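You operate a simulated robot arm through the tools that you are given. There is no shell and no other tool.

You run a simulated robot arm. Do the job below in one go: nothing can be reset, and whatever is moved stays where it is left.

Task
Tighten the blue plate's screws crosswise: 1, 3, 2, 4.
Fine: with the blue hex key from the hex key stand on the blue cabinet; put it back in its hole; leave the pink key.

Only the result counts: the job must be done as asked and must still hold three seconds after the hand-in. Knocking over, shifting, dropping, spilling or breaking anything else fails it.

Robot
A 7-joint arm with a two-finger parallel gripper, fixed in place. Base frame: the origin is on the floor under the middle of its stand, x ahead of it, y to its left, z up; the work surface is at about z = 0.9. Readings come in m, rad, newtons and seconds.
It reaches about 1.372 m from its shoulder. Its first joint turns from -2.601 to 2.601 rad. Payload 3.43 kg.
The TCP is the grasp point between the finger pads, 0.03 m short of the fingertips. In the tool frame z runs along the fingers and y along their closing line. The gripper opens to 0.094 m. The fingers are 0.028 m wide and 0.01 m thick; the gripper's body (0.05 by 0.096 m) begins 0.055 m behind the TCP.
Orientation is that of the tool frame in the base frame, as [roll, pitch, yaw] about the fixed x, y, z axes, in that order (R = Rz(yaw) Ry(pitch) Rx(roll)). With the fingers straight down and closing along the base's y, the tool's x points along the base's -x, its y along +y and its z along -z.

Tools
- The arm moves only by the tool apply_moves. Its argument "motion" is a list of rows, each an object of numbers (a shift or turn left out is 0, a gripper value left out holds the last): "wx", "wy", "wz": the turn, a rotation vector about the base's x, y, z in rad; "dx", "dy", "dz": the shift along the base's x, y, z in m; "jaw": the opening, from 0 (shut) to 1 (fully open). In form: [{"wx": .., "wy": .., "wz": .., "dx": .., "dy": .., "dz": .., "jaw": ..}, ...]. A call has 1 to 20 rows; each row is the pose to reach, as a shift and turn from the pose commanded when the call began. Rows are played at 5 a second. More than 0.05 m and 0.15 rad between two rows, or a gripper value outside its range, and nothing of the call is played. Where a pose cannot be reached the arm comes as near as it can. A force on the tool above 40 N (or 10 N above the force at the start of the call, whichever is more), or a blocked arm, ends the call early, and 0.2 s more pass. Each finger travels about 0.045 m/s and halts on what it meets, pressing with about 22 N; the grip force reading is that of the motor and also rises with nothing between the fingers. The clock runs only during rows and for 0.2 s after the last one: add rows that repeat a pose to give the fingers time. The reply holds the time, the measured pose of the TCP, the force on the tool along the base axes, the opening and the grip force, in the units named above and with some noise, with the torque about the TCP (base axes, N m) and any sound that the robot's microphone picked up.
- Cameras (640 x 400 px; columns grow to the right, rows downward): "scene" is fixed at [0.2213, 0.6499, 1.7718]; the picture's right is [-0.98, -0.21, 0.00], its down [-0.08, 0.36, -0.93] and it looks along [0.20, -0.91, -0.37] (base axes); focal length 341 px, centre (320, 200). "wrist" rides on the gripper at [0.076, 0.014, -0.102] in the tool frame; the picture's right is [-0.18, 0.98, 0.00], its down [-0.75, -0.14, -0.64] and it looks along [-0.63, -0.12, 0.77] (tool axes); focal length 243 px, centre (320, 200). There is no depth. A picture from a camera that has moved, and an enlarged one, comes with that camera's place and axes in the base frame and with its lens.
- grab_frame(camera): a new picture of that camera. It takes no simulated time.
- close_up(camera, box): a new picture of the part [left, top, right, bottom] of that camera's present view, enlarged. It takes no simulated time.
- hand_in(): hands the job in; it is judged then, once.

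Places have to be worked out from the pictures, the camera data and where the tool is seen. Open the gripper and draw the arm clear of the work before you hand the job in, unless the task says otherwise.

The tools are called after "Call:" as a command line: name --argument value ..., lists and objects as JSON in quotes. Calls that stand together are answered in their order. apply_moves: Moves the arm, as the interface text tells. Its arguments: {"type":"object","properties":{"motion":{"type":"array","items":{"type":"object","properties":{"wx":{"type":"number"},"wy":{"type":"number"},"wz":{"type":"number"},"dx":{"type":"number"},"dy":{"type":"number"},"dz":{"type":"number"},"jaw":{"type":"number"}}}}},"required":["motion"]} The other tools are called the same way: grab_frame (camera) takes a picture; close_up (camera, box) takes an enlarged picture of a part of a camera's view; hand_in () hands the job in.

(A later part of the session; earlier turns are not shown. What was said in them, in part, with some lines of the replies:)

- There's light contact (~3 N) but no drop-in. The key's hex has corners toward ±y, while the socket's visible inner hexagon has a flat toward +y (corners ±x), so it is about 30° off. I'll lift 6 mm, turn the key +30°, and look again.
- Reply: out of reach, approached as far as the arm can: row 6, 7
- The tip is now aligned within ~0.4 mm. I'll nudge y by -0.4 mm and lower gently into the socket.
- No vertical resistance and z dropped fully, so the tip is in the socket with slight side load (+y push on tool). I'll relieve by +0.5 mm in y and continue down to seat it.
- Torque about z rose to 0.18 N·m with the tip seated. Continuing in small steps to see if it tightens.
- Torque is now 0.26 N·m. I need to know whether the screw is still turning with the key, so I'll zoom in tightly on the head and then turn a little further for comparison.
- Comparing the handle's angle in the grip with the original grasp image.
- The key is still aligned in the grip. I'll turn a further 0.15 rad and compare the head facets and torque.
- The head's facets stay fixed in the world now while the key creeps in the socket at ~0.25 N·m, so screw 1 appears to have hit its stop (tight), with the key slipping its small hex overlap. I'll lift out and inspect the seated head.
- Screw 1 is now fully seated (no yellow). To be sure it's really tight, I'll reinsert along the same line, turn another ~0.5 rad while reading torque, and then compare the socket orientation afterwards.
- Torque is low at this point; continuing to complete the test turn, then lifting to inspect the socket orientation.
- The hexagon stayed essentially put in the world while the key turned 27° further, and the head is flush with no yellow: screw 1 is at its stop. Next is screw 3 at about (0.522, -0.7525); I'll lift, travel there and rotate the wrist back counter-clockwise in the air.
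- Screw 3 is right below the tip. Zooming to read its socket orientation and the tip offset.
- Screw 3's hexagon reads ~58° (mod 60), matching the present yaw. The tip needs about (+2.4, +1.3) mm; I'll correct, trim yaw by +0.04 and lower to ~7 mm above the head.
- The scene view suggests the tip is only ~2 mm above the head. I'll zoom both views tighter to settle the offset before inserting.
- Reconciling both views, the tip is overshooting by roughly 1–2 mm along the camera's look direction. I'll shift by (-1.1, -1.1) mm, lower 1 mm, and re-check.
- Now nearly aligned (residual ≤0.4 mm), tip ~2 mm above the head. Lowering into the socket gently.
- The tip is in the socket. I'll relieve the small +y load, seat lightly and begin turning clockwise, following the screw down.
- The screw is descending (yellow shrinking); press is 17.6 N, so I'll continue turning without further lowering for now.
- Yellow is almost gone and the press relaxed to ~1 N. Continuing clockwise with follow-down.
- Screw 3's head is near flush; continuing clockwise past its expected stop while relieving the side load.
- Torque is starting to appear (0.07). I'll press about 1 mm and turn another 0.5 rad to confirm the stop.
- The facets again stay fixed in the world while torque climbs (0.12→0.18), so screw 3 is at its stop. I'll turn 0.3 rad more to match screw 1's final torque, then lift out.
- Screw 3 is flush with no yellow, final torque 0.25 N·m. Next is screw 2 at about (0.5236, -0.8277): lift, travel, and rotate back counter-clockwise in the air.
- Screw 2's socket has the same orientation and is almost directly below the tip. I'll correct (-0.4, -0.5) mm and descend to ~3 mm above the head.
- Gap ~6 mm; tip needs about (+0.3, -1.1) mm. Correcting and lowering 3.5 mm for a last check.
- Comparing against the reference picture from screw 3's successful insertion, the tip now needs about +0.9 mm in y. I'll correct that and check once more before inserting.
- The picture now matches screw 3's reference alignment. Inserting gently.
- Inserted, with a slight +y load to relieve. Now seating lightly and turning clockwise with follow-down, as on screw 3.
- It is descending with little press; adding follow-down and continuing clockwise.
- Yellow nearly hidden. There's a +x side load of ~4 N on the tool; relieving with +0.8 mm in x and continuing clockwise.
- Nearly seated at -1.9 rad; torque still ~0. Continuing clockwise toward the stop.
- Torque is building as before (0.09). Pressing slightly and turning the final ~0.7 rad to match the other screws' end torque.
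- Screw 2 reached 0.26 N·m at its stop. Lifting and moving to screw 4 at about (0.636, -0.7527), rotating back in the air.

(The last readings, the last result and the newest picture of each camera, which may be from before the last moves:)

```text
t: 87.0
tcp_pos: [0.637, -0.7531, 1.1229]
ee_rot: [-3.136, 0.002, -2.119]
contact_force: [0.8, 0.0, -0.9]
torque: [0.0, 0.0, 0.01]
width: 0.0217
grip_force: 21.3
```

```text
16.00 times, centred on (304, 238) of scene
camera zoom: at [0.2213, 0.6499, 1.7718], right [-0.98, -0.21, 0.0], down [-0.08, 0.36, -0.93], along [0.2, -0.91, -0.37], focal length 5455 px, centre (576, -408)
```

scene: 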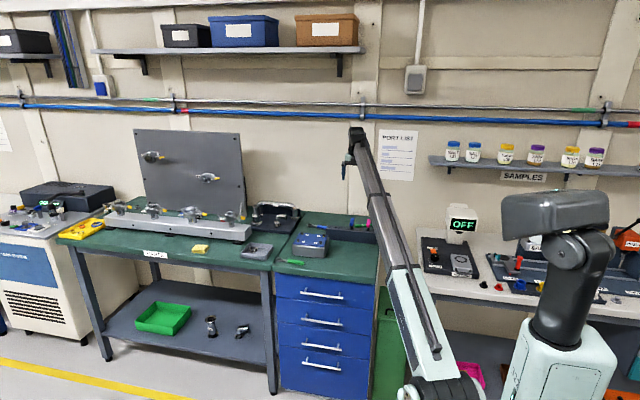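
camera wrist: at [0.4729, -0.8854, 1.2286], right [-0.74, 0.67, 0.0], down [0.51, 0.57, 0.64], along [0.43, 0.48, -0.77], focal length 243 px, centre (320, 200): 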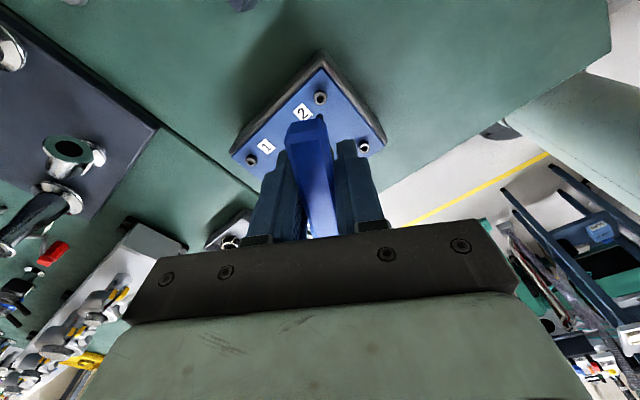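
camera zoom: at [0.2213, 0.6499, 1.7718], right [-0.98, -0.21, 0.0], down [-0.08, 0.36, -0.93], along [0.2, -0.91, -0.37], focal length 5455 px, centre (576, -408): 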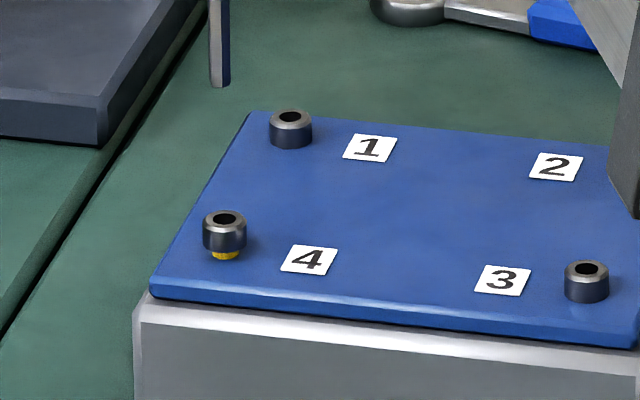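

Screw 4 has the same socket orientation; tip needs about (-0.7, -0.6) mm. Correcting and descending to ~3–4 mm above the head.

Call:
apply_moves --motion '[{"dx": -0.0007, "dy": -0.0006, "dz": -0.01}, {"dx": -0.0007, "dy": -0.0006, "dz": -0.025}, {"dx": -0.0007, "dy": -0.0006, "dz": -0.035}, {"dx": -0.0007, "dy": -0.0006, "dz": -0.039}, {"dx": -0.0007, "dy": -0.0006, "dz": -0.039}]'

Call:
close_up --camera "wrist" --box '[313, 104, 327, 120]'

Call:
close_up --camera "scene" --box '[292, 230, 316, 250]'

```text
t: 88.2
tcp_pos: [0.6357, -0.7534, 1.0837]
ee_rot: [-3.137, 0.0, -2.12]
contact_force: [-0.1, -0.6, -1.0]
torque: [0.0, 0.0, 0.01]
width: 0.0216
grip_force: 21.7
```

```text
16.00 times, centred on (320, 112) of wrist
camera zoom: at [0.5839, -0.8111, 1.1886], right [-0.74, 0.67, 0.0], down [0.51, 0.57, 0.64], along [0.43, 0.48, -0.77], focal length 3882 px, centre (320, 1608)
```

zoom: 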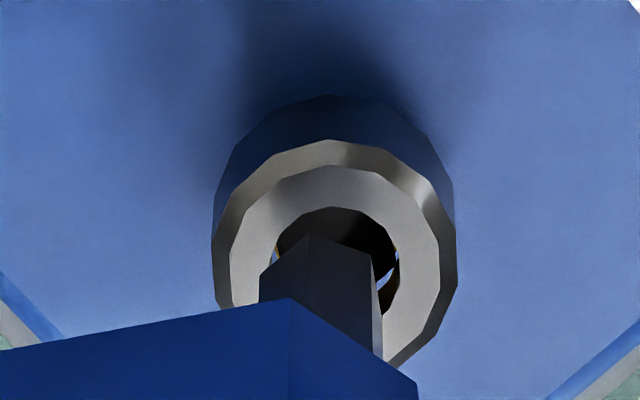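

```text
16.00 times, centred on (304, 240) of scene
camera zoom: at [0.2213, 0.6499, 1.7718], right [-0.98, -0.21, 0.0], down [-0.08, 0.36, -0.93], along [0.2, -0.91, -0.37], focal length 5455 px, centre (576, -440)
```

zoom: 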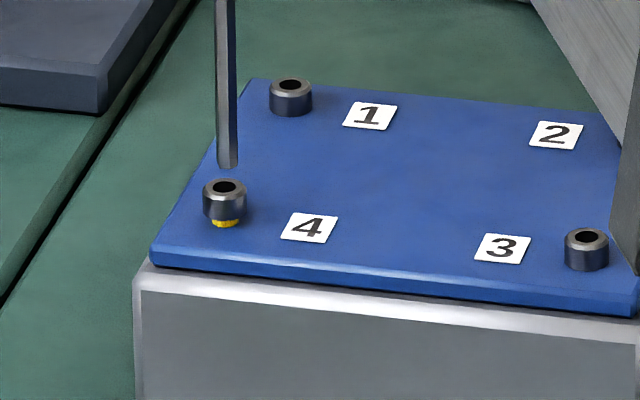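

Gap is still ~7 mm (the key has slid up slightly in the grip). Tip needs about +1.2 mm in y; correcting and lowering 4.5 mm.

Call:
apply_moves --motion '[{"dx": 0.0001, "dy": 0.0011, "dz": 0.0}, {"dx": 0.0001, "dy": 0.0011, "dz": -0.0025}, {"dx": 0.0001, "dy": 0.0011, "dz": -0.0045}, {"dx": 0.0001, "dy": 0.0011, "dz": -0.0045}]'

Call:
close_up --camera "wrist" --box '[313, 104, 327, 120]'

Call:
close_up --camera "scene" --box '[292, 230, 316, 250]'

```text
t: 89.2
tcp_pos: [0.6338, -0.7519, 1.0808]
ee_rot: [-3.138, 0.0, -2.12]
contact_force: [0.3, -0.4, -0.6]
torque: [0.0, 0.0, 0.02]
width: 0.0216
grip_force: 21.9
```

```text
16.00 times, centred on (320, 112) of wrist
camera zoom: at [0.584, -0.8092, 1.1841], right [-0.74, 0.67, 0.0], down [0.51, 0.57, 0.64], along [0.43, 0.48, -0.77], focal length 3882 px, centre (320, 1608)
```

zoom: 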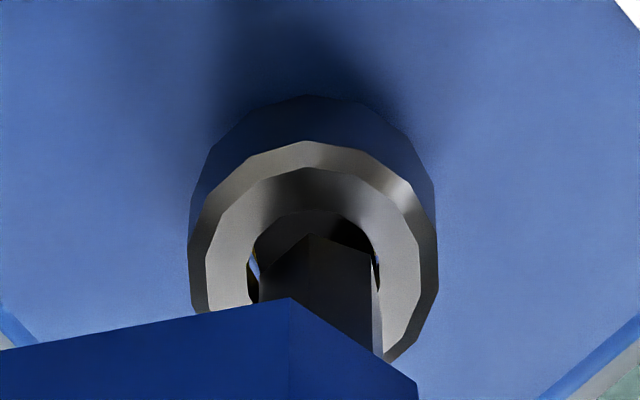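

```text
16.00 times, centred on (304, 240) of scene
camera zoom: at [0.2213, 0.6499, 1.7718], right [-0.98, -0.21, 0.0], down [-0.08, 0.36, -0.93], along [0.2, -0.91, -0.37], focal length 5455 px, centre (576, -440)
```

zoom: 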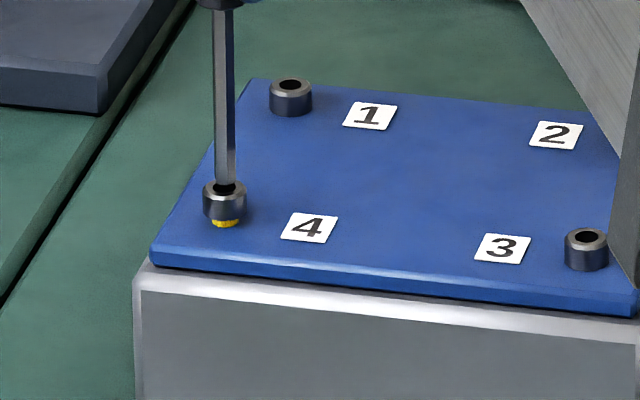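

Slight overshoot in y: correcting by (-0.2, -0.6) mm and re-checking.

Call:
apply_moves --motion '[{"dx": -0.0001, "dy": -0.0003}, {"dx": -0.0002, "dy": -0.0006}, {"dx": -0.0002, "dy": -0.0006}]'

Call:
close_up --camera "wrist" --box '[313, 104, 327, 120]'

Call:
close_up --camera "scene" --box '[292, 230, 316, 250]'

```text
t: 90.0
tcp_pos: [0.6341, -0.7523, 1.0801]
ee_rot: [-3.138, -0.001, -2.12]
contact_force: [0.1, -0.2, -0.2]
torque: [-0.01, 0.05, 0.02]
width: 0.0218
grip_force: 21.6
```

```text
16.00 times, centred on (320, 112) of wrist
camera zoom: at [0.584, -0.8099, 1.185], right [-0.74, 0.67, 0.0], down [0.51, 0.57, 0.64], along [0.43, 0.48, -0.77], focal length 3882 px, centre (320, 1608)
```

zoom: 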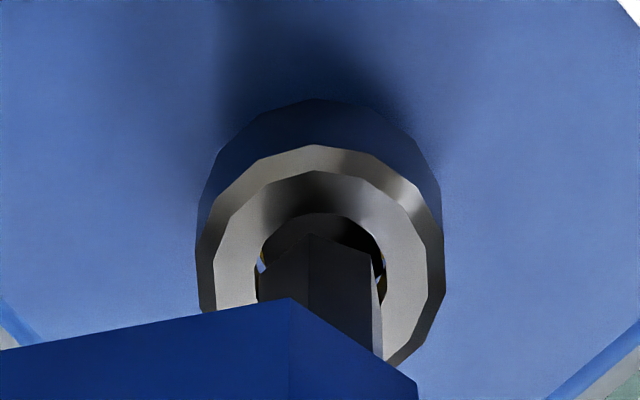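

```text
16.00 times, centred on (304, 240) of scene
camera zoom: at [0.2213, 0.6499, 1.7718], right [-0.98, -0.21, 0.0], down [-0.08, 0.36, -0.93], along [0.2, -0.91, -0.37], focal length 5455 px, centre (576, -440)
```

zoom: 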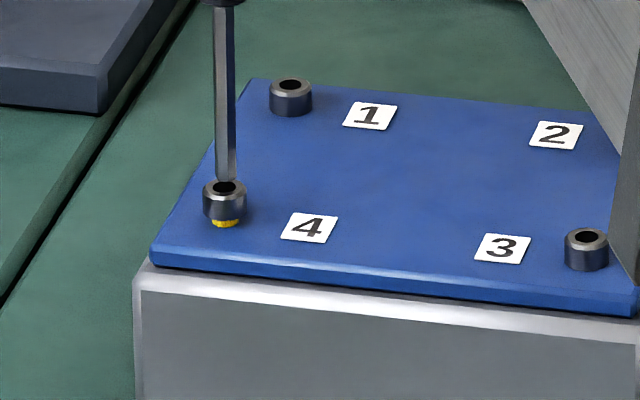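

Alignment now matches the reference. Inserting gently into screw 4.

Call:
apply_moves --motion '[{"dz": -0.0012}, {"dz": -0.0024}, {"dz": -0.0036}, {"dz": -0.0048}, {"dz": -0.0055}, {"dz": -0.0055}]'

Call:
close_up --camera "scene" --box '[292, 230, 316, 250]'

Call:
close_up --camera "wrist" --box '[313, 104, 327, 120]'

```text
t: 91.4
tcp_pos: [0.6347, -0.7532, 1.0745]
ee_rot: [-3.137, 0.001, -2.121]
contact_force: [0.4, 1.2, -1.0]
torque: [0.06, -0.04, 0.02]
width: 0.0217
grip_force: 21.8
```

```text
16.00 times, centred on (304, 240) of scene
camera zoom: at [0.2213, 0.6499, 1.7718], right [-0.98, -0.21, 0.0], down [-0.08, 0.36, -0.93], along [0.2, -0.91, -0.37], focal length 5455 px, centre (576, -440)
```

zoom: 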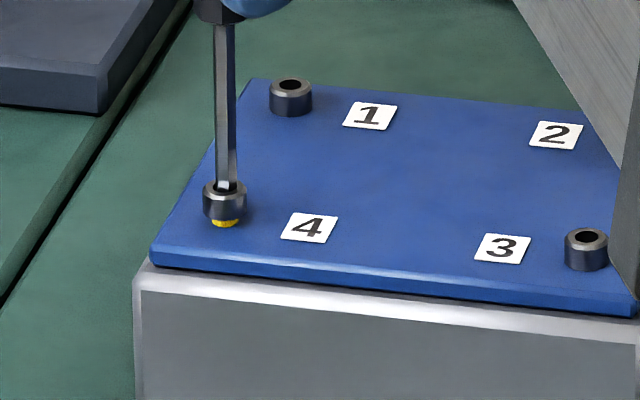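

```text
16.00 times, centred on (320, 112) of wrist
camera zoom: at [0.5838, -0.8097, 1.179], right [-0.74, 0.67, 0.0], down [0.51, 0.57, 0.64], along [0.43, 0.48, -0.77], focal length 3882 px, centre (320, 1608)
```

zoom: 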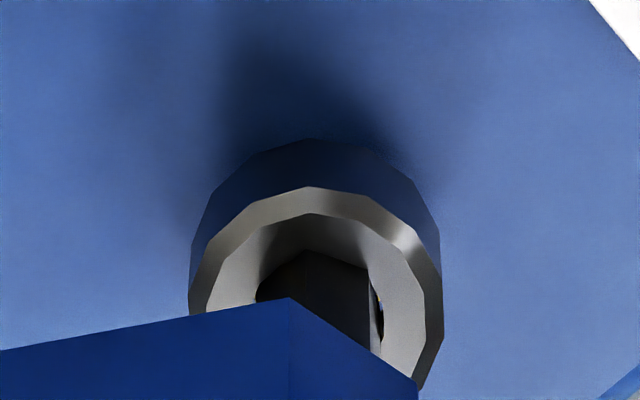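

Inserted in screw 4. Seating lightly and turning clockwise with follow-down.

Call:
apply_moves --motion '[{"dx": 0.0002, "dy": 0.0004, "dz": -0.0008}, {"dx": 0.0002, "dy": 0.0004, "dz": -0.0016}, {"dx": 0.0002, "dy": 0.0004, "dz": -0.0018, "wz": -0.1}, {"dx": 0.0002, "dy": 0.0004, "dz": -0.002, "wz": -0.2}, {"dx": 0.0002, "dy": 0.0004, "dz": -0.002, "wz": -0.3}, {"dx": 0.0002, "dy": 0.0004, "dz": -0.0022, "wz": -0.4}, {"dx": 0.0002, "dy": 0.0004, "dz": -0.0024, "wz": -0.5}, {"dx": 0.0002, "dy": 0.0004, "dz": -0.0024, "wz": -0.5}]'

Call:
close_up --camera "scene" --box '[292, 230, 316, 250]'

```text
t: 93.2
tcp_pos: [0.6351, -0.7525, 1.0735]
ee_rot: [-3.138, 0.0, -2.622]
contact_force: [1.2, -0.7, 4.4]
torque: [-0.01, -0.04, -0.02]
width: 0.0217
grip_force: 21.9
```

```text
16.00 times, centred on (304, 240) of scene
camera zoom: at [0.2213, 0.6499, 1.7718], right [-0.98, -0.21, 0.0], down [-0.08, 0.36, -0.93], along [0.2, -0.91, -0.37], focal length 5455 px, centre (576, -440)
```

zoom: 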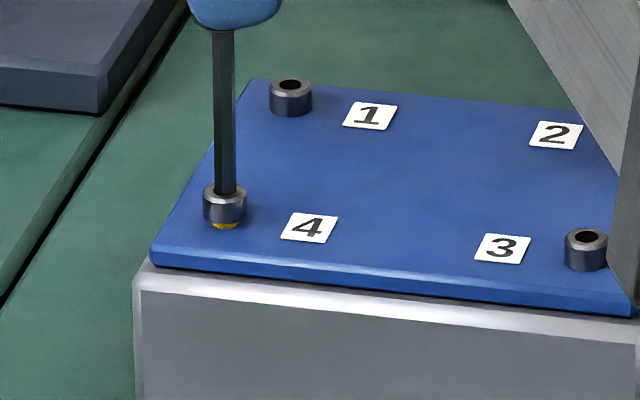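

Screw 4 is descending, press 4.4 N. Continuing clockwise.

Call:
apply_moves --motion '[{"dz": -0.0003, "wz": -0.1}, {"dz": -0.0006, "wz": -0.2}, {"dz": -0.0008, "wz": -0.3}, {"dz": -0.001, "wz": -0.4}, {"dz": -0.0013, "wz": -0.5}, {"dz": -0.0016, "wz": -0.6}, {"dz": -0.0018, "wz": -0.7}, {"dz": -0.0018, "wz": -0.7}]'

Call:
apply_moves --motion '[{"dx": 0.0002, "dz": -0.0002, "wz": -0.1}, {"dx": 0.0003, "dz": -0.0004, "wz": -0.2}, {"dx": 0.0003, "dz": -0.0006, "wz": -0.3}, {"dx": 0.0003, "dz": -0.0008, "wz": -0.4}, {"dx": 0.0003, "dz": -0.001, "wz": -0.5}, {"dx": 0.0003, "dz": -0.0012, "wz": -0.6}, {"dx": 0.0003, "dz": -0.0014, "wz": -0.7}, {"dx": 0.0003, "dz": -0.0014, "wz": -0.7}]'

Call:
close_up --camera "scene" --box '[292, 230, 316, 250]'

Call:
close_up --camera "wrist" --box '[313, 104, 327, 120]'

```text
t: 95.0
tcp_pos: [0.6355, -0.7521, 1.0705]
ee_rot: [-3.14, 0.002, 2.963]
contact_force: [-0.1, 1.3, 15.9]
torque: [0.02, 0.03, 0.02]
width: 0.0217
grip_force: 21.3
```

```text
t: 96.8
tcp_pos: [0.6359, -0.752, 1.07]
ee_rot: [-3.139, 0.001, 2.262]
contact_force: [-0.4, 1.0, 14.6]
torque: [0.11, 0.04, -0.01]
width: 0.0217
grip_force: 21.7
```

```text
16.00 times, centred on (304, 240) of scene
camera zoom: at [0.2213, 0.6499, 1.7718], right [-0.98, -0.21, 0.0], down [-0.08, 0.36, -0.93], along [0.2, -0.91, -0.37], focal length 5455 px, centre (576, -440)
```

zoom: 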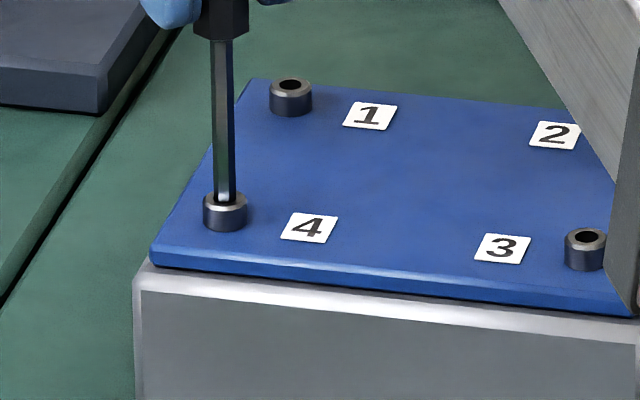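

```text
16.00 times, centred on (320, 112) of wrist
camera zoom: at [0.5996, -0.6835, 1.1737], right [0.88, 0.48, 0.0], down [0.37, -0.67, 0.64], along [0.31, -0.56, -0.77], focal length 3882 px, centre (320, 1608)
```

zoom: 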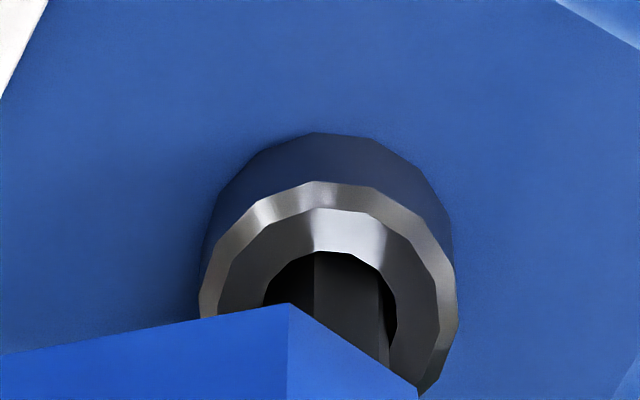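

Yellow is gone on screw 4; torque still low at -1.9 rad. Continuing clockwise to the stop without extra press.

Call:
apply_moves --motion '[{"wz": -0.1}, {"wz": -0.2}, {"wz": -0.3}, {"wz": -0.4}, {"wz": -0.5}, {"wz": -0.6}, {"wz": -0.6}]'

Call:
apply_moves --motion '[{"dz": -0.0003, "wz": -0.07}, {"dz": -0.0004, "wz": -0.14}, {"dz": -0.0004, "wz": -0.21}, {"dz": -0.0004, "wz": -0.28}, {"dz": -0.0004, "wz": -0.35}, {"dz": -0.0004, "wz": -0.42}, {"dz": -0.0004, "wz": -0.42}]'

Call:
close_up --camera "scene" --box '[292, 230, 316, 250]'

Call:
close_up --camera "wrist" --box '[313, 104, 327, 120]'

```text
t: 98.4
tcp_pos: [0.6357, -0.7518, 1.0686]
ee_rot: [-3.138, -0.001, 1.662]
contact_force: [0.5, 0.7, 8.4]
torque: [0.07, -0.03, 0.06]
width: 0.0217
grip_force: 22.1
```

```text
t: 100.0
tcp_pos: [0.6357, -0.753, 1.0691]
ee_rot: [-3.138, 0.002, 1.243]
contact_force: [1.0, 0.7, 4.0]
torque: [0.06, 0.03, 0.17]
width: 0.0217
grip_force: 21.7
```

```text
16.00 times, centred on (304, 240) of scene
camera zoom: at [0.2213, 0.6499, 1.7718], right [-0.98, -0.21, 0.0], down [-0.08, 0.36, -0.93], along [0.2, -0.91, -0.37], focal length 5455 px, centre (576, -440)
```

zoom: 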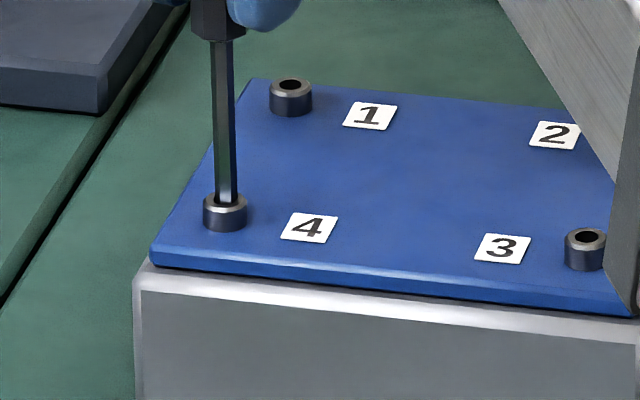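

```text
16.00 times, centred on (320, 112) of wrist
camera zoom: at [0.6753, -0.6845, 1.1732], right [0.87, -0.49, 0.0], down [-0.37, -0.67, 0.64], along [-0.32, -0.56, -0.77], focal length 3882 px, centre (320, 1608)
```

zoom: 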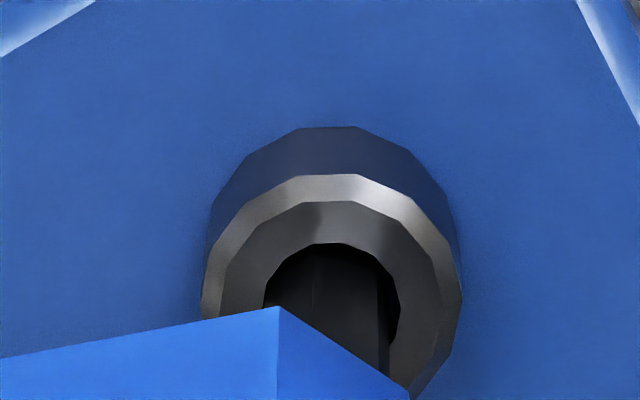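

Torque rises with angle as before (0.17 now). I'll continue in steps on this last screw to see whether anything changes at higher torque (sound, slip, saturation).

Call:
apply_moves --motion '[{"wz": -0.08}, {"wz": -0.16}, {"wz": -0.24}, {"wz": -0.3}, {"wz": -0.3}]'

Call:
apply_moves --motion '[{"wz": -0.08}, {"wz": -0.16}, {"wz": -0.24}, {"wz": -0.24}]'

Call:
close_up --camera "wrist" --box '[313, 104, 327, 120]'

Call:
close_up --camera "wrist" --box '[200, 80, 440, 250]'

```text
t: 101.2
tcp_pos: [0.6361, -0.7515, 1.0694]
ee_rot: [-3.14, 0.001, 0.94]
contact_force: [1.0, -1.1, 7.5]
torque: [-0.07, -0.04, 0.23]
width: 0.0221
grip_force: 21.7
```

```text
t: 102.2
tcp_pos: [0.636, -0.75, 1.0696]
ee_rot: [-3.139, 0.0, 0.702]
contact_force: [-0.4, 0.4, 8.0]
torque: [-0.04, -0.05, 0.3]
width: 0.022
grip_force: 22.2
```

```text
16.00 times, centred on (320, 112) of wrist
camera zoom: at [0.7046, -0.7133, 1.173], right [0.49, -0.87, 0.0], down [-0.66, -0.38, 0.64], along [-0.56, -0.32, -0.77], focal length 3882 px, centre (320, 1608)
```

zoom: 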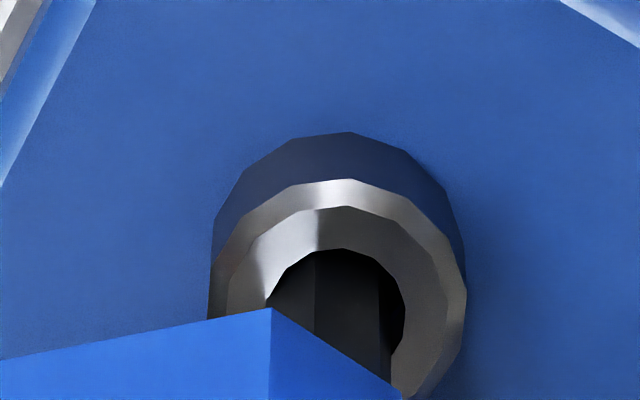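

```text
2.35 times, centred on (320, 165) of wrist
camera zoom: at [0.7046, -0.7133, 1.173], right [0.49, -0.87, 0.0], down [-0.66, -0.38, 0.64], along [-0.56, -0.32, -0.77], focal length 571 px, centre (320, 282)
```

zoom: 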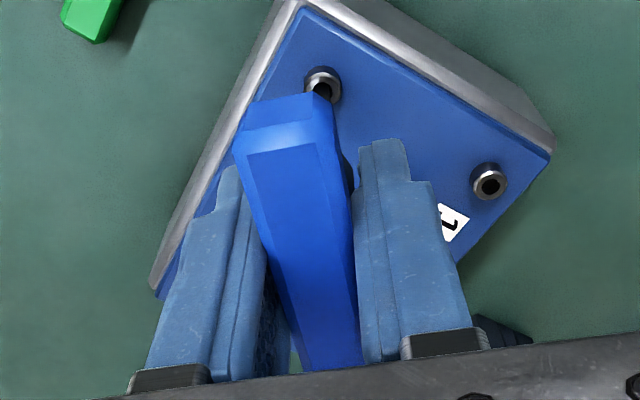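

Torque climbed linearly to 0.30 N·m with the head stationary: screw 4 is firmly at its stop. Lifting straight out and checking all four heads.

Call:
apply_moves --motion '[{"dz": 0.006}, {"dz": 0.02}, {"dz": 0.045}, {"dz": 0.07}, {"dz": 0.07}]'

Call:
close_up --camera "scene" --box '[285, 220, 340, 260]'

Call:
grab_frame --camera "wrist"

```text
t: 103.4
tcp_pos: [0.6349, -0.7528, 1.1396]
ee_rot: [-3.138, 0.001, 0.703]
contact_force: [0.2, -0.2, 0.2]
torque: [-0.01, 0.02, -0.01]
width: 0.0216
grip_force: 22.4
```

```text
10.00 times, centred on (312, 240) of scene
camera zoom: at [0.2213, 0.6499, 1.7718], right [-0.98, -0.21, 0.0], down [-0.08, 0.36, -0.93], along [0.2, -0.91, -0.37], focal length 3409 px, centre (395, -200)
```

zoom: 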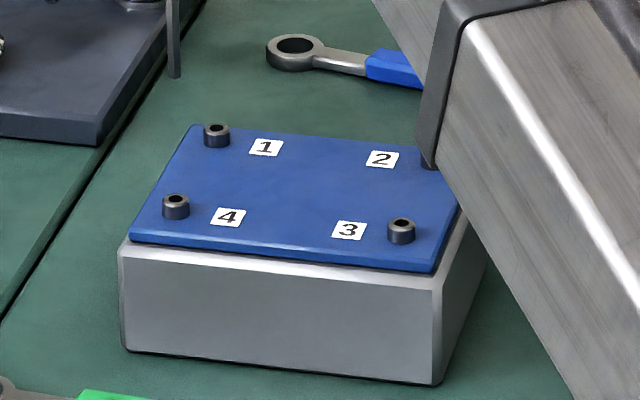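

```text
taken
camera wrist: at [0.7037, -0.7136, 1.2438], right [0.49, -0.87, 0.0], down [-0.66, -0.38, 0.64], along [-0.56, -0.32, -0.77], focal length 243 px, centre (320, 200)
```

wrist: 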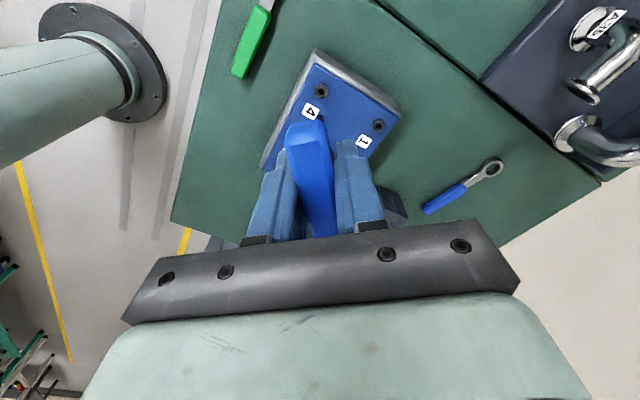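

All four heads are flush and the block hasn't moved. Now travelling back to the stand at (0.401, -0.949), rotating back toward the original yaw (-1.57).

Call:
apply_moves --motion '[{"dx": -0.012, "dy": -0.01, "dz": 0.01, "wz": 0.14}, {"dx": -0.024, "dy": -0.02, "dz": 0.02, "wz": 0.28}, {"dx": -0.036, "dy": -0.03, "dz": 0.02, "wz": 0.42}, {"dx": -0.048, "dy": -0.04, "dz": 0.02, "wz": 0.56}, {"dx": -0.06, "dy": -0.05, "dz": 0.02, "wz": 0.7}, {"dx": -0.072, "dy": -0.06, "dz": 0.02, "wz": 0.84}, {"dx": -0.084, "dy": -0.07, "dz": 0.02, "wz": 0.98}, {"dx": -0.096, "dy": -0.08, "dz": 0.02, "wz": 1.12}, {"dx": -0.108, "dy": -0.09, "dz": 0.02, "wz": 1.26}, {"dx": -0.12, "dy": -0.1, "dz": 0.02, "wz": 1.4}, {"dx": -0.132, "dy": -0.11, "dz": 0.02, "wz": 1.54}, {"dx": -0.144, "dy": -0.12, "dz": 0.02, "wz": 1.68}, {"dx": -0.156, "dy": -0.13, "dz": 0.02, "wz": 1.82}, {"dx": -0.168, "dy": -0.14, "dz": 0.02, "wz": 1.96}, {"dx": -0.18, "dy": -0.15, "dz": 0.02, "wz": 2.1}, {"dx": -0.192, "dy": -0.16, "dz": 0.02, "wz": 2.24}, {"dx": -0.204, "dy": -0.17, "dz": 0.02, "wz": 2.38}, {"dx": -0.216, "dy": -0.18, "dz": 0.02, "wz": 2.52}, {"dx": -0.226, "dy": -0.189, "dz": 0.02, "wz": 2.66}, {"dx": -0.234, "dy": -0.1967, "dz": 0.02, "wz": 2.8}]'

Call:
apply_moves --motion '[{"wz": 0.14}, {"wz": 0.28}, {"wz": 0.42}, {"wz": 0.56}, {"wz": 0.7}, {"wz": 0.84}, {"wz": 0.98}, {"wz": 1.12}, {"wz": 1.208}, {"wz": 1.208}]'

Call:
grab_frame --camera "wrist"

Call:
close_up --camera "wrist" --box '[280, 60, 360, 130]'

Call:
close_up --camera "scene" --box '[320, 185, 375, 245]'

```text
t: 107.6
tcp_pos: [0.4021, -0.9487, 1.1584]
ee_rot: [-3.137, 0.001, -2.777]
contact_force: [0.5, 0.0, -1.3]
torque: [0.0, 0.02, 0.01]
width: 0.0218
grip_force: 22.0
```

```text
t: 109.8
tcp_pos: [0.4003, -0.9485, 1.1592]
ee_rot: [-3.138, 0.002, -1.571]
contact_force: [-0.3, -0.1, -0.6]
torque: [0.0, 0.0, 0.01]
width: 0.0217
grip_force: 22.3
```

```text
taken
camera wrist: at [0.3881, -1.0248, 1.2629], right [-0.98, 0.18, 0.0], down [0.14, 0.75, 0.64], along [0.12, 0.63, -0.77], focal length 243 px, centre (320, 200)
```

wrist: 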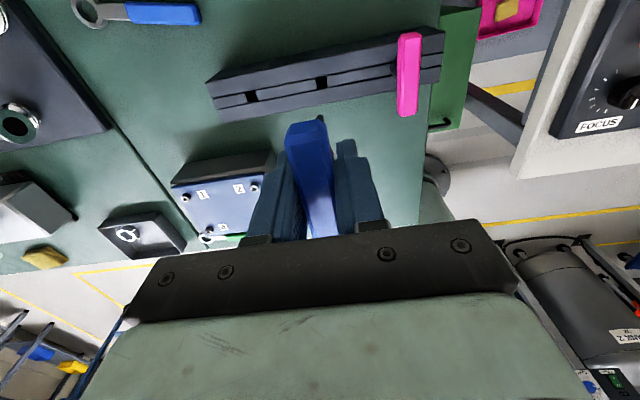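

```text
5.71 times, centred on (320, 95) of wrist
camera zoom: at [0.3881, -1.0248, 1.2629], right [-0.98, 0.18, 0.0], down [0.14, 0.75, 0.64], along [0.12, 0.63, -0.77], focal length 1386 px, centre (320, 800)
```

zoom: 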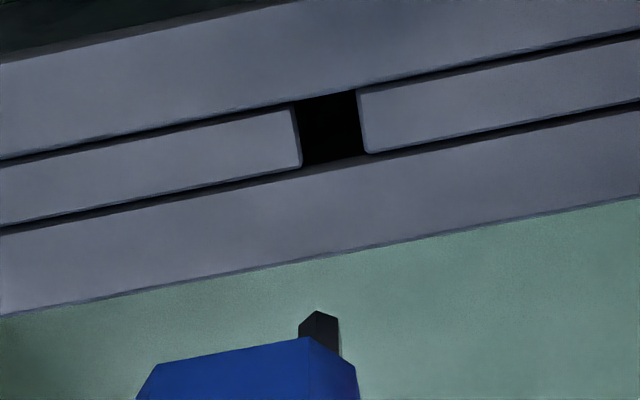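

```text
6.67 times, centred on (348, 215) of scene
camera zoom: at [0.2213, 0.6499, 1.7718], right [-0.98, -0.21, 0.0], down [-0.08, 0.36, -0.93], along [0.2, -0.91, -0.37], focal length 2273 px, centre (137, 100)
```

zoom: 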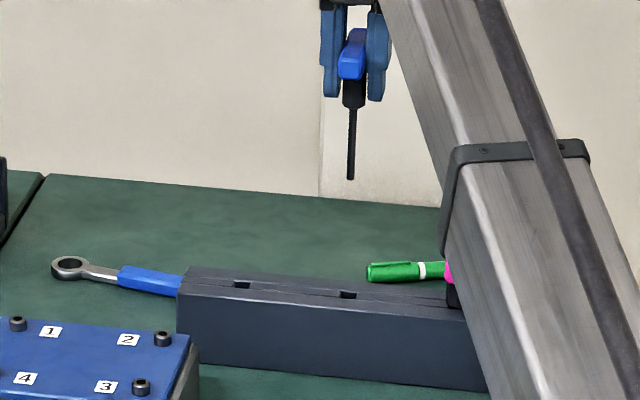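

The hole is visible; the tip needs about (-1.8, -1.8) mm. I'll correct and descend to ~1 cm above the stand top, then check again.

Call:
apply_moves --motion '[{"dx": -0.0018, "dy": -0.0018, "dz": -0.02}, {"dx": -0.0018, "dy": -0.0018, "dz": -0.05}, {"dx": -0.0018, "dy": -0.0018, "dz": -0.075}, {"dx": -0.0018, "dy": -0.0018, "dz": -0.09}, {"dx": -0.0018, "dy": -0.0018, "dz": -0.09}]'

Call:
close_up --camera "wrist" --box '[290, 80, 350, 130]'

Call:
close_up --camera "scene" --box '[330, 205, 370, 240]'

```text
t: 111.0
tcp_pos: [0.3997, -0.9495, 1.0687]
ee_rot: [-3.137, 0.003, -1.571]
contact_force: [0.6, -0.5, 0.3]
torque: [0.02, -0.02, 0.02]
width: 0.0221
grip_force: 22.3
```

```text
8.00 times, centred on (320, 105) of wrist
camera zoom: at [0.3856, -1.0252, 1.1725], right [-0.98, 0.19, 0.0], down [0.14, 0.75, 0.64], along [0.12, 0.63, -0.77], focal length 1941 px, centre (320, 960)
```

zoom: 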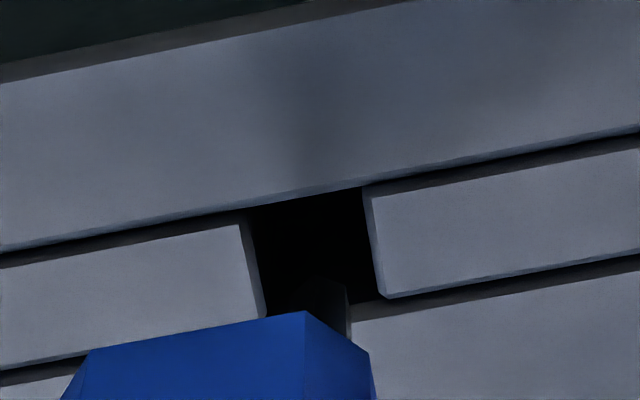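

```text
11.43 times, centred on (350, 222) of scene
camera zoom: at [0.2213, 0.6499, 1.7718], right [-0.98, -0.21, 0.0], down [-0.08, 0.36, -0.93], along [0.2, -0.91, -0.37], focal length 3896 px, centre (-23, -57)
```

zoom: 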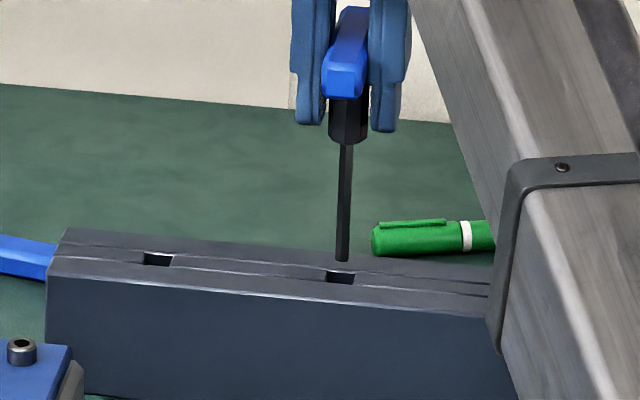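

Tip is ~1 cm above the stand; hole centre is about (+1, -2.7) mm from it. Correcting and lowering into the hole, watching force.

Call:
apply_moves --motion '[{"dx": 0.001, "dy": -0.0027, "dz": 0.0}, {"dx": 0.001, "dy": -0.0027, "dz": -0.004}, {"dx": 0.001, "dy": -0.0027, "dz": -0.01}, {"dx": 0.001, "dy": -0.0027, "dz": -0.016}, {"dx": 0.001, "dy": -0.0027, "dz": -0.022}, {"dx": 0.001, "dy": -0.0027, "dz": -0.022}]'

Call:
close_up --camera "wrist" --box '[290, 80, 350, 130]'

Call:
close_up --camera "scene" --box '[330, 205, 370, 240]'

```text
t: 112.4
tcp_pos: [0.4009, -0.953, 1.0461]
ee_rot: [-3.138, 0.0, -1.573]
contact_force: [-0.4, 0.0, -1.0]
torque: [0.0, -0.01, 0.01]
width: 0.0217
grip_force: 21.8
```

```text
8.00 times, centred on (320, 105) of wrist
camera zoom: at [0.3877, -1.0287, 1.1504], right [-0.98, 0.19, 0.0], down [0.14, 0.75, 0.64], along [0.12, 0.63, -0.77], focal length 1941 px, centre (320, 960)
```

zoom: 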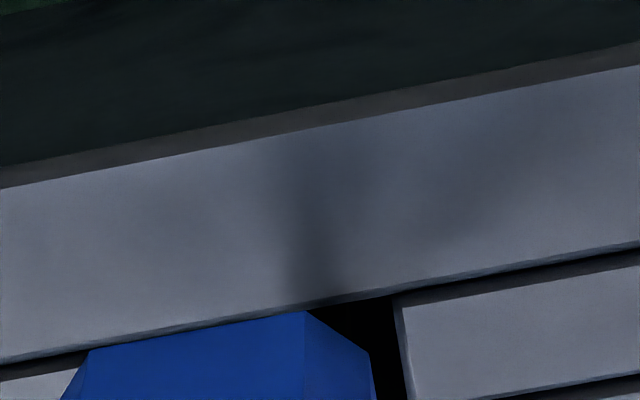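

```text
11.43 times, centred on (350, 222) of scene
camera zoom: at [0.2213, 0.6499, 1.7718], right [-0.98, -0.21, 0.0], down [-0.08, 0.36, -0.93], along [0.2, -0.91, -0.37], focal length 3896 px, centre (-23, -57)
```

zoom: 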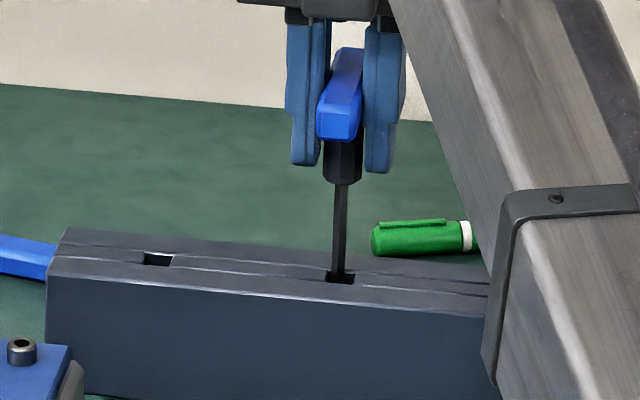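

The tip is in the hole with no contact force. Continuing down slowly until the key seats.

Call:
apply_moves --motion '[{"dx": -0.0005, "dy": 0.001, "dz": -0.008}, {"dx": -0.0005, "dy": 0.001, "dz": -0.016}, {"dx": -0.0005, "dy": 0.001, "dz": -0.024}, {"dx": -0.0005, "dy": 0.001, "dz": -0.032}, {"dx": -0.0005, "dy": 0.001, "dz": -0.038}, {"dx": -0.0005, "dy": 0.001, "dz": -0.042}, {"dx": -0.0005, "dy": 0.001, "dz": -0.042}]'

Call:
close_up --camera "scene" --box '[330, 205, 370, 240]'

Call:
grab_frame --camera "wrist"

```text
t: 114.0
tcp_pos: [0.4005, -0.9514, 1.006]
ee_rot: [-3.137, 0.002, -1.573]
contact_force: [-0.5, 0.4, 0.1]
torque: [-0.01, 0.0, -0.02]
width: 0.0217
grip_force: 22.0
```

```text
11.43 times, centred on (350, 222) of scene
camera zoom: at [0.2213, 0.6499, 1.7718], right [-0.98, -0.21, 0.0], down [-0.08, 0.36, -0.93], along [0.2, -0.91, -0.37], focal length 3896 px, centre (-23, -57)
```

zoom: 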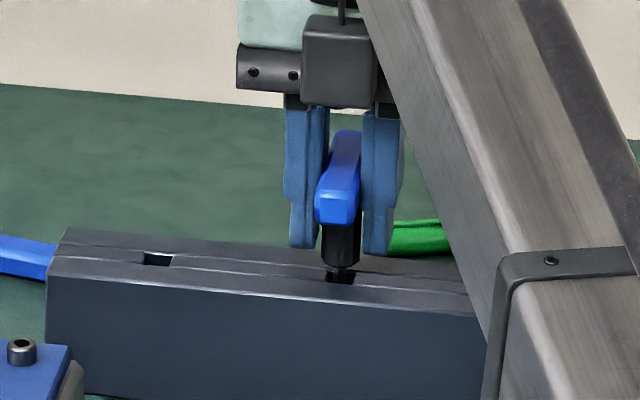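

```text
taken
camera wrist: at [0.387, -1.0281, 1.1091], right [-0.98, 0.19, 0.0], down [0.14, 0.75, 0.64], along [0.12, 0.63, -0.77], focal length 243 px, centre (320, 200)
```

wrist: 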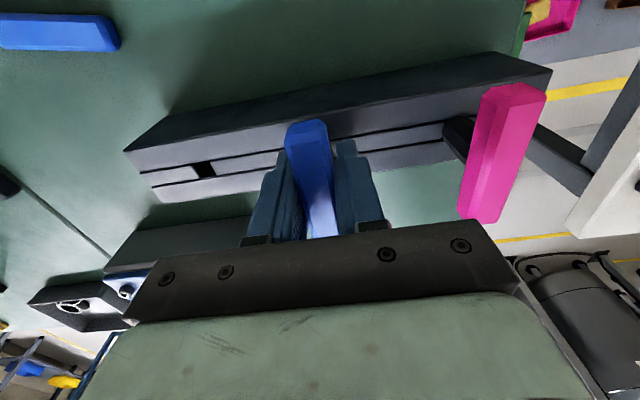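

The sleeve is ~4 mm above the stand top and no force yet. Lowering the last few millimetres gently until contact.

Call:
apply_moves --motion '[{"dz": -0.0015}, {"dz": -0.003}, {"dz": -0.004}, {"dz": -0.005}, {"dz": -0.006}, {"dz": -0.006}]'

Call:
close_up --camera "scene" --box '[330, 205, 370, 240]'

```text
t: 115.4
tcp_pos: [0.4013, -0.9528, 1.0002]
ee_rot: [-3.14, 0.0, -1.572]
contact_force: [1.4, -0.9, 4.4]
torque: [-0.04, -0.01, 0.01]
width: 0.0219
grip_force: 22.0
```

```text
11.43 times, centred on (350, 222) of scene
camera zoom: at [0.2213, 0.6499, 1.7718], right [-0.98, -0.21, 0.0], down [-0.08, 0.36, -0.93], along [0.2, -0.91, -0.37], focal length 3896 px, centre (-23, -57)
```

zoom: 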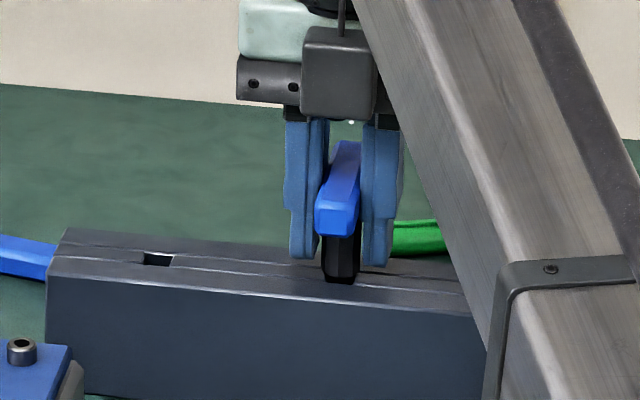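

The sleeve has seated on the stand (4.4 N). Opening the gripper.

Call:
apply_moves --motion '[{"dz": 0.0003, "jaw": 0.3}, {"dz": 0.0003, "jaw": 0.4}, {"dz": 0.0003, "jaw": 0.5}, {"dz": 0.0003, "jaw": 0.6}, {"dz": 0.0003, "jaw": 0.6}, {"dz": 0.0003, "jaw": 0.6}]'

Call:
close_up --camera "wrist" --box '[200, 80, 440, 250]'

Call:
close_up --camera "scene" --box '[330, 205, 370, 240]'

```text
t: 116.8
tcp_pos: [0.4005, -0.9528, 0.9988]
ee_rot: [-3.138, 0.003, -1.574]
contact_force: [-0.5, -0.2, 0.8]
torque: [0.0, -0.01, -0.02]
width: 0.0564
grip_force: 0.0
```

```text
2.35 times, centred on (320, 165) of wrist
camera zoom: at [0.3867, -1.0286, 1.1032], right [-0.98, 0.19, 0.0], down [0.14, 0.75, 0.64], along [0.12, 0.63, -0.77], focal length 571 px, centre (320, 282)
```

zoom: 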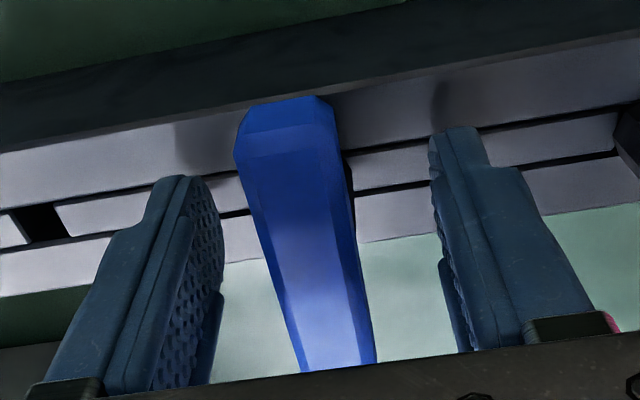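

```text
11.43 times, centred on (350, 222) of scene
camera zoom: at [0.2213, 0.6499, 1.7718], right [-0.98, -0.21, 0.0], down [-0.08, 0.36, -0.93], along [0.2, -0.91, -0.37], focal length 3896 px, centre (-23, -57)
```

zoom: 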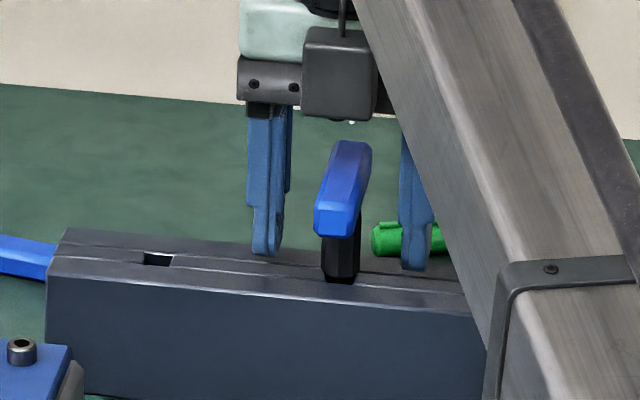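

The key stands upright in its hole, fingers clear on both sides. Retreating straight up and inspecting.

Call:
apply_moves --motion '[{"dz": 0.02}, {"dz": 0.05}, {"dz": 0.09}, {"dz": 0.13}, {"dz": 0.17}, {"dz": 0.2}, {"dz": 0.2}]'

Call:
grab_frame --camera "wrist"

Call:
close_up --camera "scene" --box '[260, 195, 400, 285]'

Call:
close_up --camera "scene" --box '[285, 225, 335, 260]'

```text
t: 118.4
tcp_pos: [0.4028, -0.9531, 1.1987]
ee_rot: [-3.137, 0.002, -1.572]
contact_force: [0.4, -0.3, -0.5]
torque: [0.0, 0.0, 0.01]
width: 0.0564
grip_force: 0.1
```

```text
taken
camera wrist: at [0.3895, -1.0284, 1.3026], right [-0.98, 0.19, 0.0], down [0.14, 0.75, 0.64], along [0.12, 0.63, -0.77], focal length 243 px, centre (320, 200)
```

wrist: 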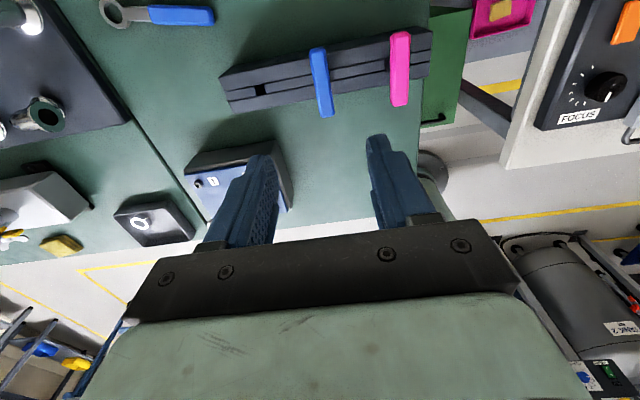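

```text
4.44 times, centred on (330, 240) of scene
camera zoom: at [0.2213, 0.6499, 1.7718], right [-0.98, -0.21, 0.0], down [-0.08, 0.36, -0.93], along [0.2, -0.91, -0.37], focal length 1515 px, centre (276, 22)
```

zoom: 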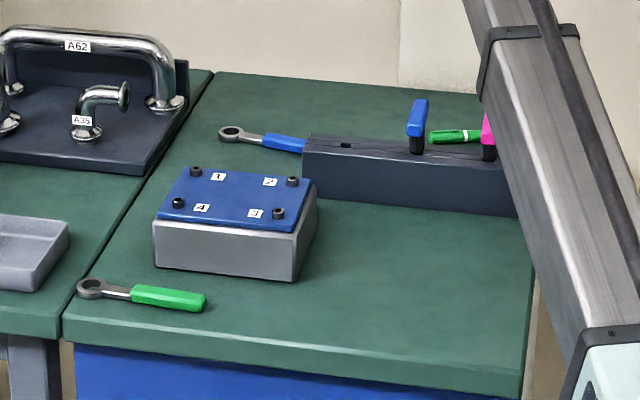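

```text
11.43 times, centred on (310, 242) of scene
camera zoom: at [0.2213, 0.6499, 1.7718], right [-0.98, -0.21, 0.0], down [-0.08, 0.36, -0.93], along [0.2, -0.91, -0.37], focal length 3896 px, centre (434, -286)
```

zoom: 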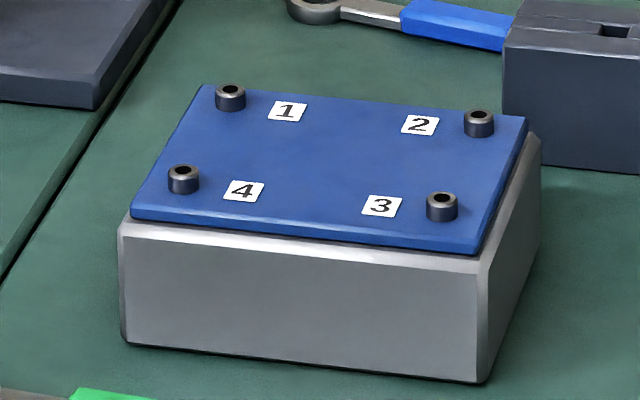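

Everything looks in place: key upright in its original hole, pink key untouched, all four heads flush. I'll move the empty gripper above the plate for one sanity look at the four sockets.

Call:
apply_moves --motion '[{"dx": 0.03, "dy": 0.027}, {"dx": 0.06, "dy": 0.055}, {"dx": 0.09, "dy": 0.082}, {"dx": 0.12, "dy": 0.11}, {"dx": 0.15, "dy": 0.137}, {"dx": 0.177, "dy": 0.163, "dz": -0.02}, {"dx": 0.177, "dy": 0.163, "dz": -0.05}, {"dx": 0.177, "dy": 0.163, "dz": -0.05}]'

Call:
close_up --camera "wrist" --box '[250, 50, 390, 150]'

```text
t: 120.2
tcp_pos: [0.5786, -0.7911, 1.1498]
ee_rot: [-3.139, 0.0, -1.572]
contact_force: [-0.1, 0.1, -1.1]
torque: [0.02, -0.03, 0.01]
width: 0.0569
grip_force: 0.0
```

```text
4.00 times, centred on (320, 100) of wrist
camera zoom: at [0.5634, -0.867, 1.2525], right [-0.98, 0.19, 0.0], down [0.14, 0.75, 0.64], along [0.12, 0.63, -0.77], focal length 970 px, centre (320, 600)
```

zoom: 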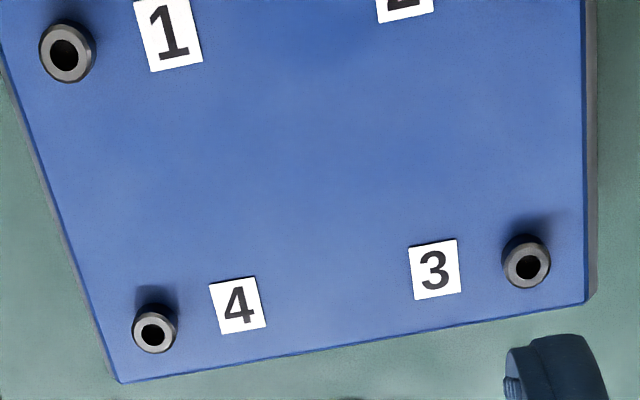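

Zooming on each socket for comparison.

Call:
close_up --camera "wrist" --box '[248, 54, 266, 72]'

Call:
close_up --camera "wrist" --box '[269, 124, 287, 142]'

Call:
close_up --camera "wrist" --box '[362, 106, 380, 124]'

Call:
grab_frame --camera "wrist"

```text
16.00 times, centred on (257, 63) of wrist
camera zoom: at [0.5634, -0.867, 1.2525], right [-0.98, 0.19, 0.0], down [0.14, 0.75, 0.64], along [0.12, 0.63, -0.77], focal length 3882 px, centre (1328, 2392)
```

zoom: 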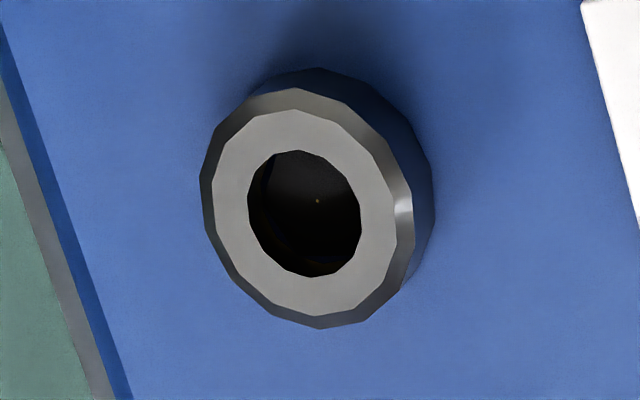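

```text
16.00 times, centred on (278, 133) of wrist
camera zoom: at [0.5634, -0.867, 1.2525], right [-0.98, 0.19, 0.0], down [0.14, 0.75, 0.64], along [0.12, 0.63, -0.77], focal length 3882 px, centre (992, 1272)
```

zoom: 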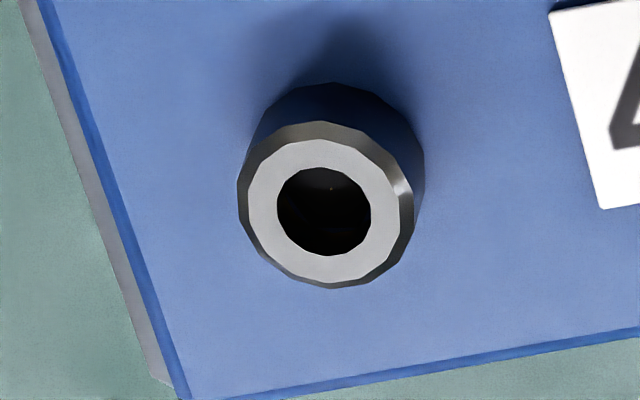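

```text
16.00 times, centred on (371, 115) of wrist
camera zoom: at [0.5634, -0.867, 1.2525], right [-0.98, 0.19, 0.0], down [0.14, 0.75, 0.64], along [0.12, 0.63, -0.77], focal length 3882 px, centre (-496, 1560)
```

zoom: 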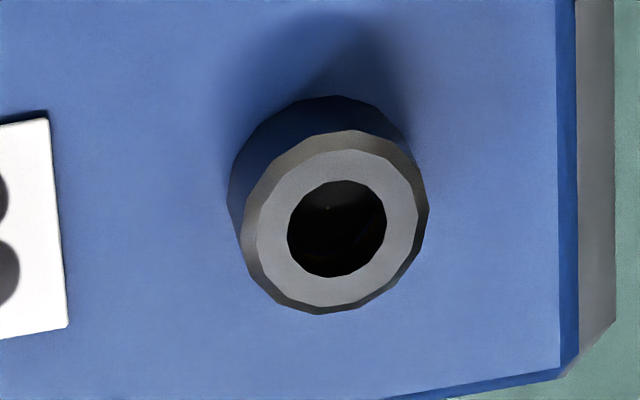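

```text
taken
camera wrist: at [0.5634, -0.867, 1.2525], right [-0.98, 0.19, 0.0], down [0.14, 0.75, 0.64], along [0.12, 0.63, -0.77], focal length 243 px, centre (320, 200)
```

wrist: 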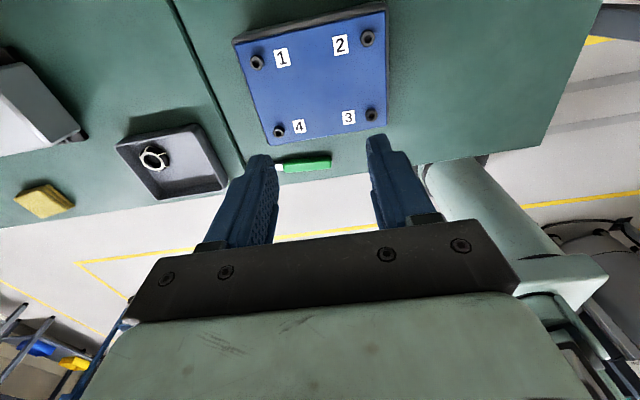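

All heads sit flush and evenly, nothing else moved. I'll raise the arm, open the gripper fully and pull clear of the work.

Call:
apply_moves --motion '[{"dz": 0.04, "jaw": 0.8}, {"dz": 0.08, "jaw": 1.0}, {"dz": 0.12, "jaw": 1.0}, {"dz": 0.15, "dx": -0.02, "jaw": 1.0}, {"dz": 0.16, "dx": -0.06, "jaw": 1.0}, {"dz": 0.16, "dx": -0.1, "jaw": 1.0}, {"dz": 0.16, "dx": -0.14, "jaw": 1.0}, {"dz": 0.16, "dx": -0.14, "jaw": 1.0}]'

Call:
grab_frame --camera "scene"

Call:
close_up --camera "scene" --box '[260, 195, 400, 285]'

```text
t: 122.0
tcp_pos: [0.4437, -0.805, 1.2809]
ee_rot: [-3.113, -0.053, -1.571]
contact_force: [0.1, -0.3, -0.2]
torque: [0.0, 0.03, 0.01]
width: 0.0942
grip_force: 0.1
out of reach, approached as far as the arm can: row 3, 4, 5, 6, 7, 8
```

```text
taken
```

scene: 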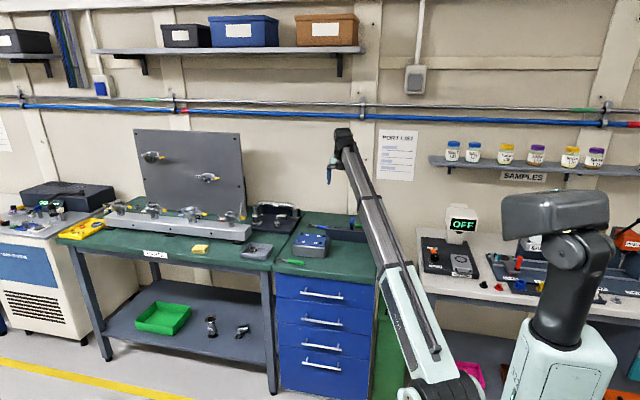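

```text
4.44 times, centred on (330, 240) of scene
camera zoom: at [0.2213, 0.6499, 1.7718], right [-0.98, -0.21, 0.0], down [-0.08, 0.36, -0.93], along [0.2, -0.91, -0.37], focal length 1515 px, centre (276, 22)
```

zoom: 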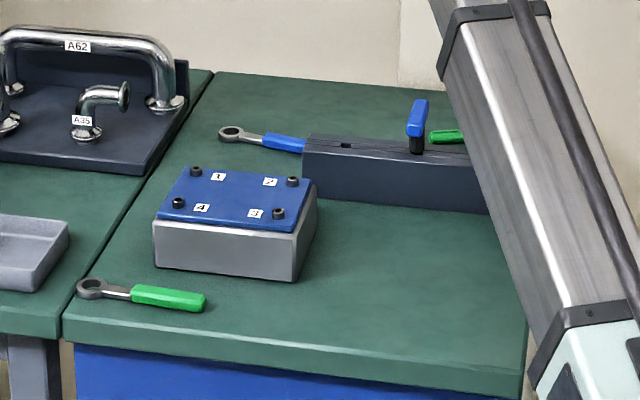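

The arm is clear with the gripper open; the blue key is in its hole, the pink key was untouched, and screws 1, 3, 2, 4 were tightened in that order. Handing in.

Call:
hand_in

```text
The job is handed in.
```

I tightened the blue plate's screws in the order 1, 3, 2, 4 with the blue hex key and put it back in its hole. I've handed the job in; I don't have the result yet.

- **Screws:** all four heads now sit flush on the plate, with no yellow showing underneath. Each one stopped turning before I lifted the key out. Final torque was about 0.25–0.26 N·m on screws 1, 3 and 2, and 0.30 N·m on screw 4. The task gave no torque figure, so I judged tightness by that stop. No click or other sound was reported at any point.
- **Extra turn on screw 1:** after lifting the key out, I put it back in and turned about 27° more to check it was tight. The screw hardly moved, if at all.
- **Blue key:** it stands upright in its original hole, with its collar resting on the stand.
- **Everything else:** I didn't touch the pink key, and the plate and other tools look unmoved in the last pictures.
- **Arm:** the gripper is fully open and raised clear. The arm couldn't reach the full retreat position I asked for, but it stopped well above the work.
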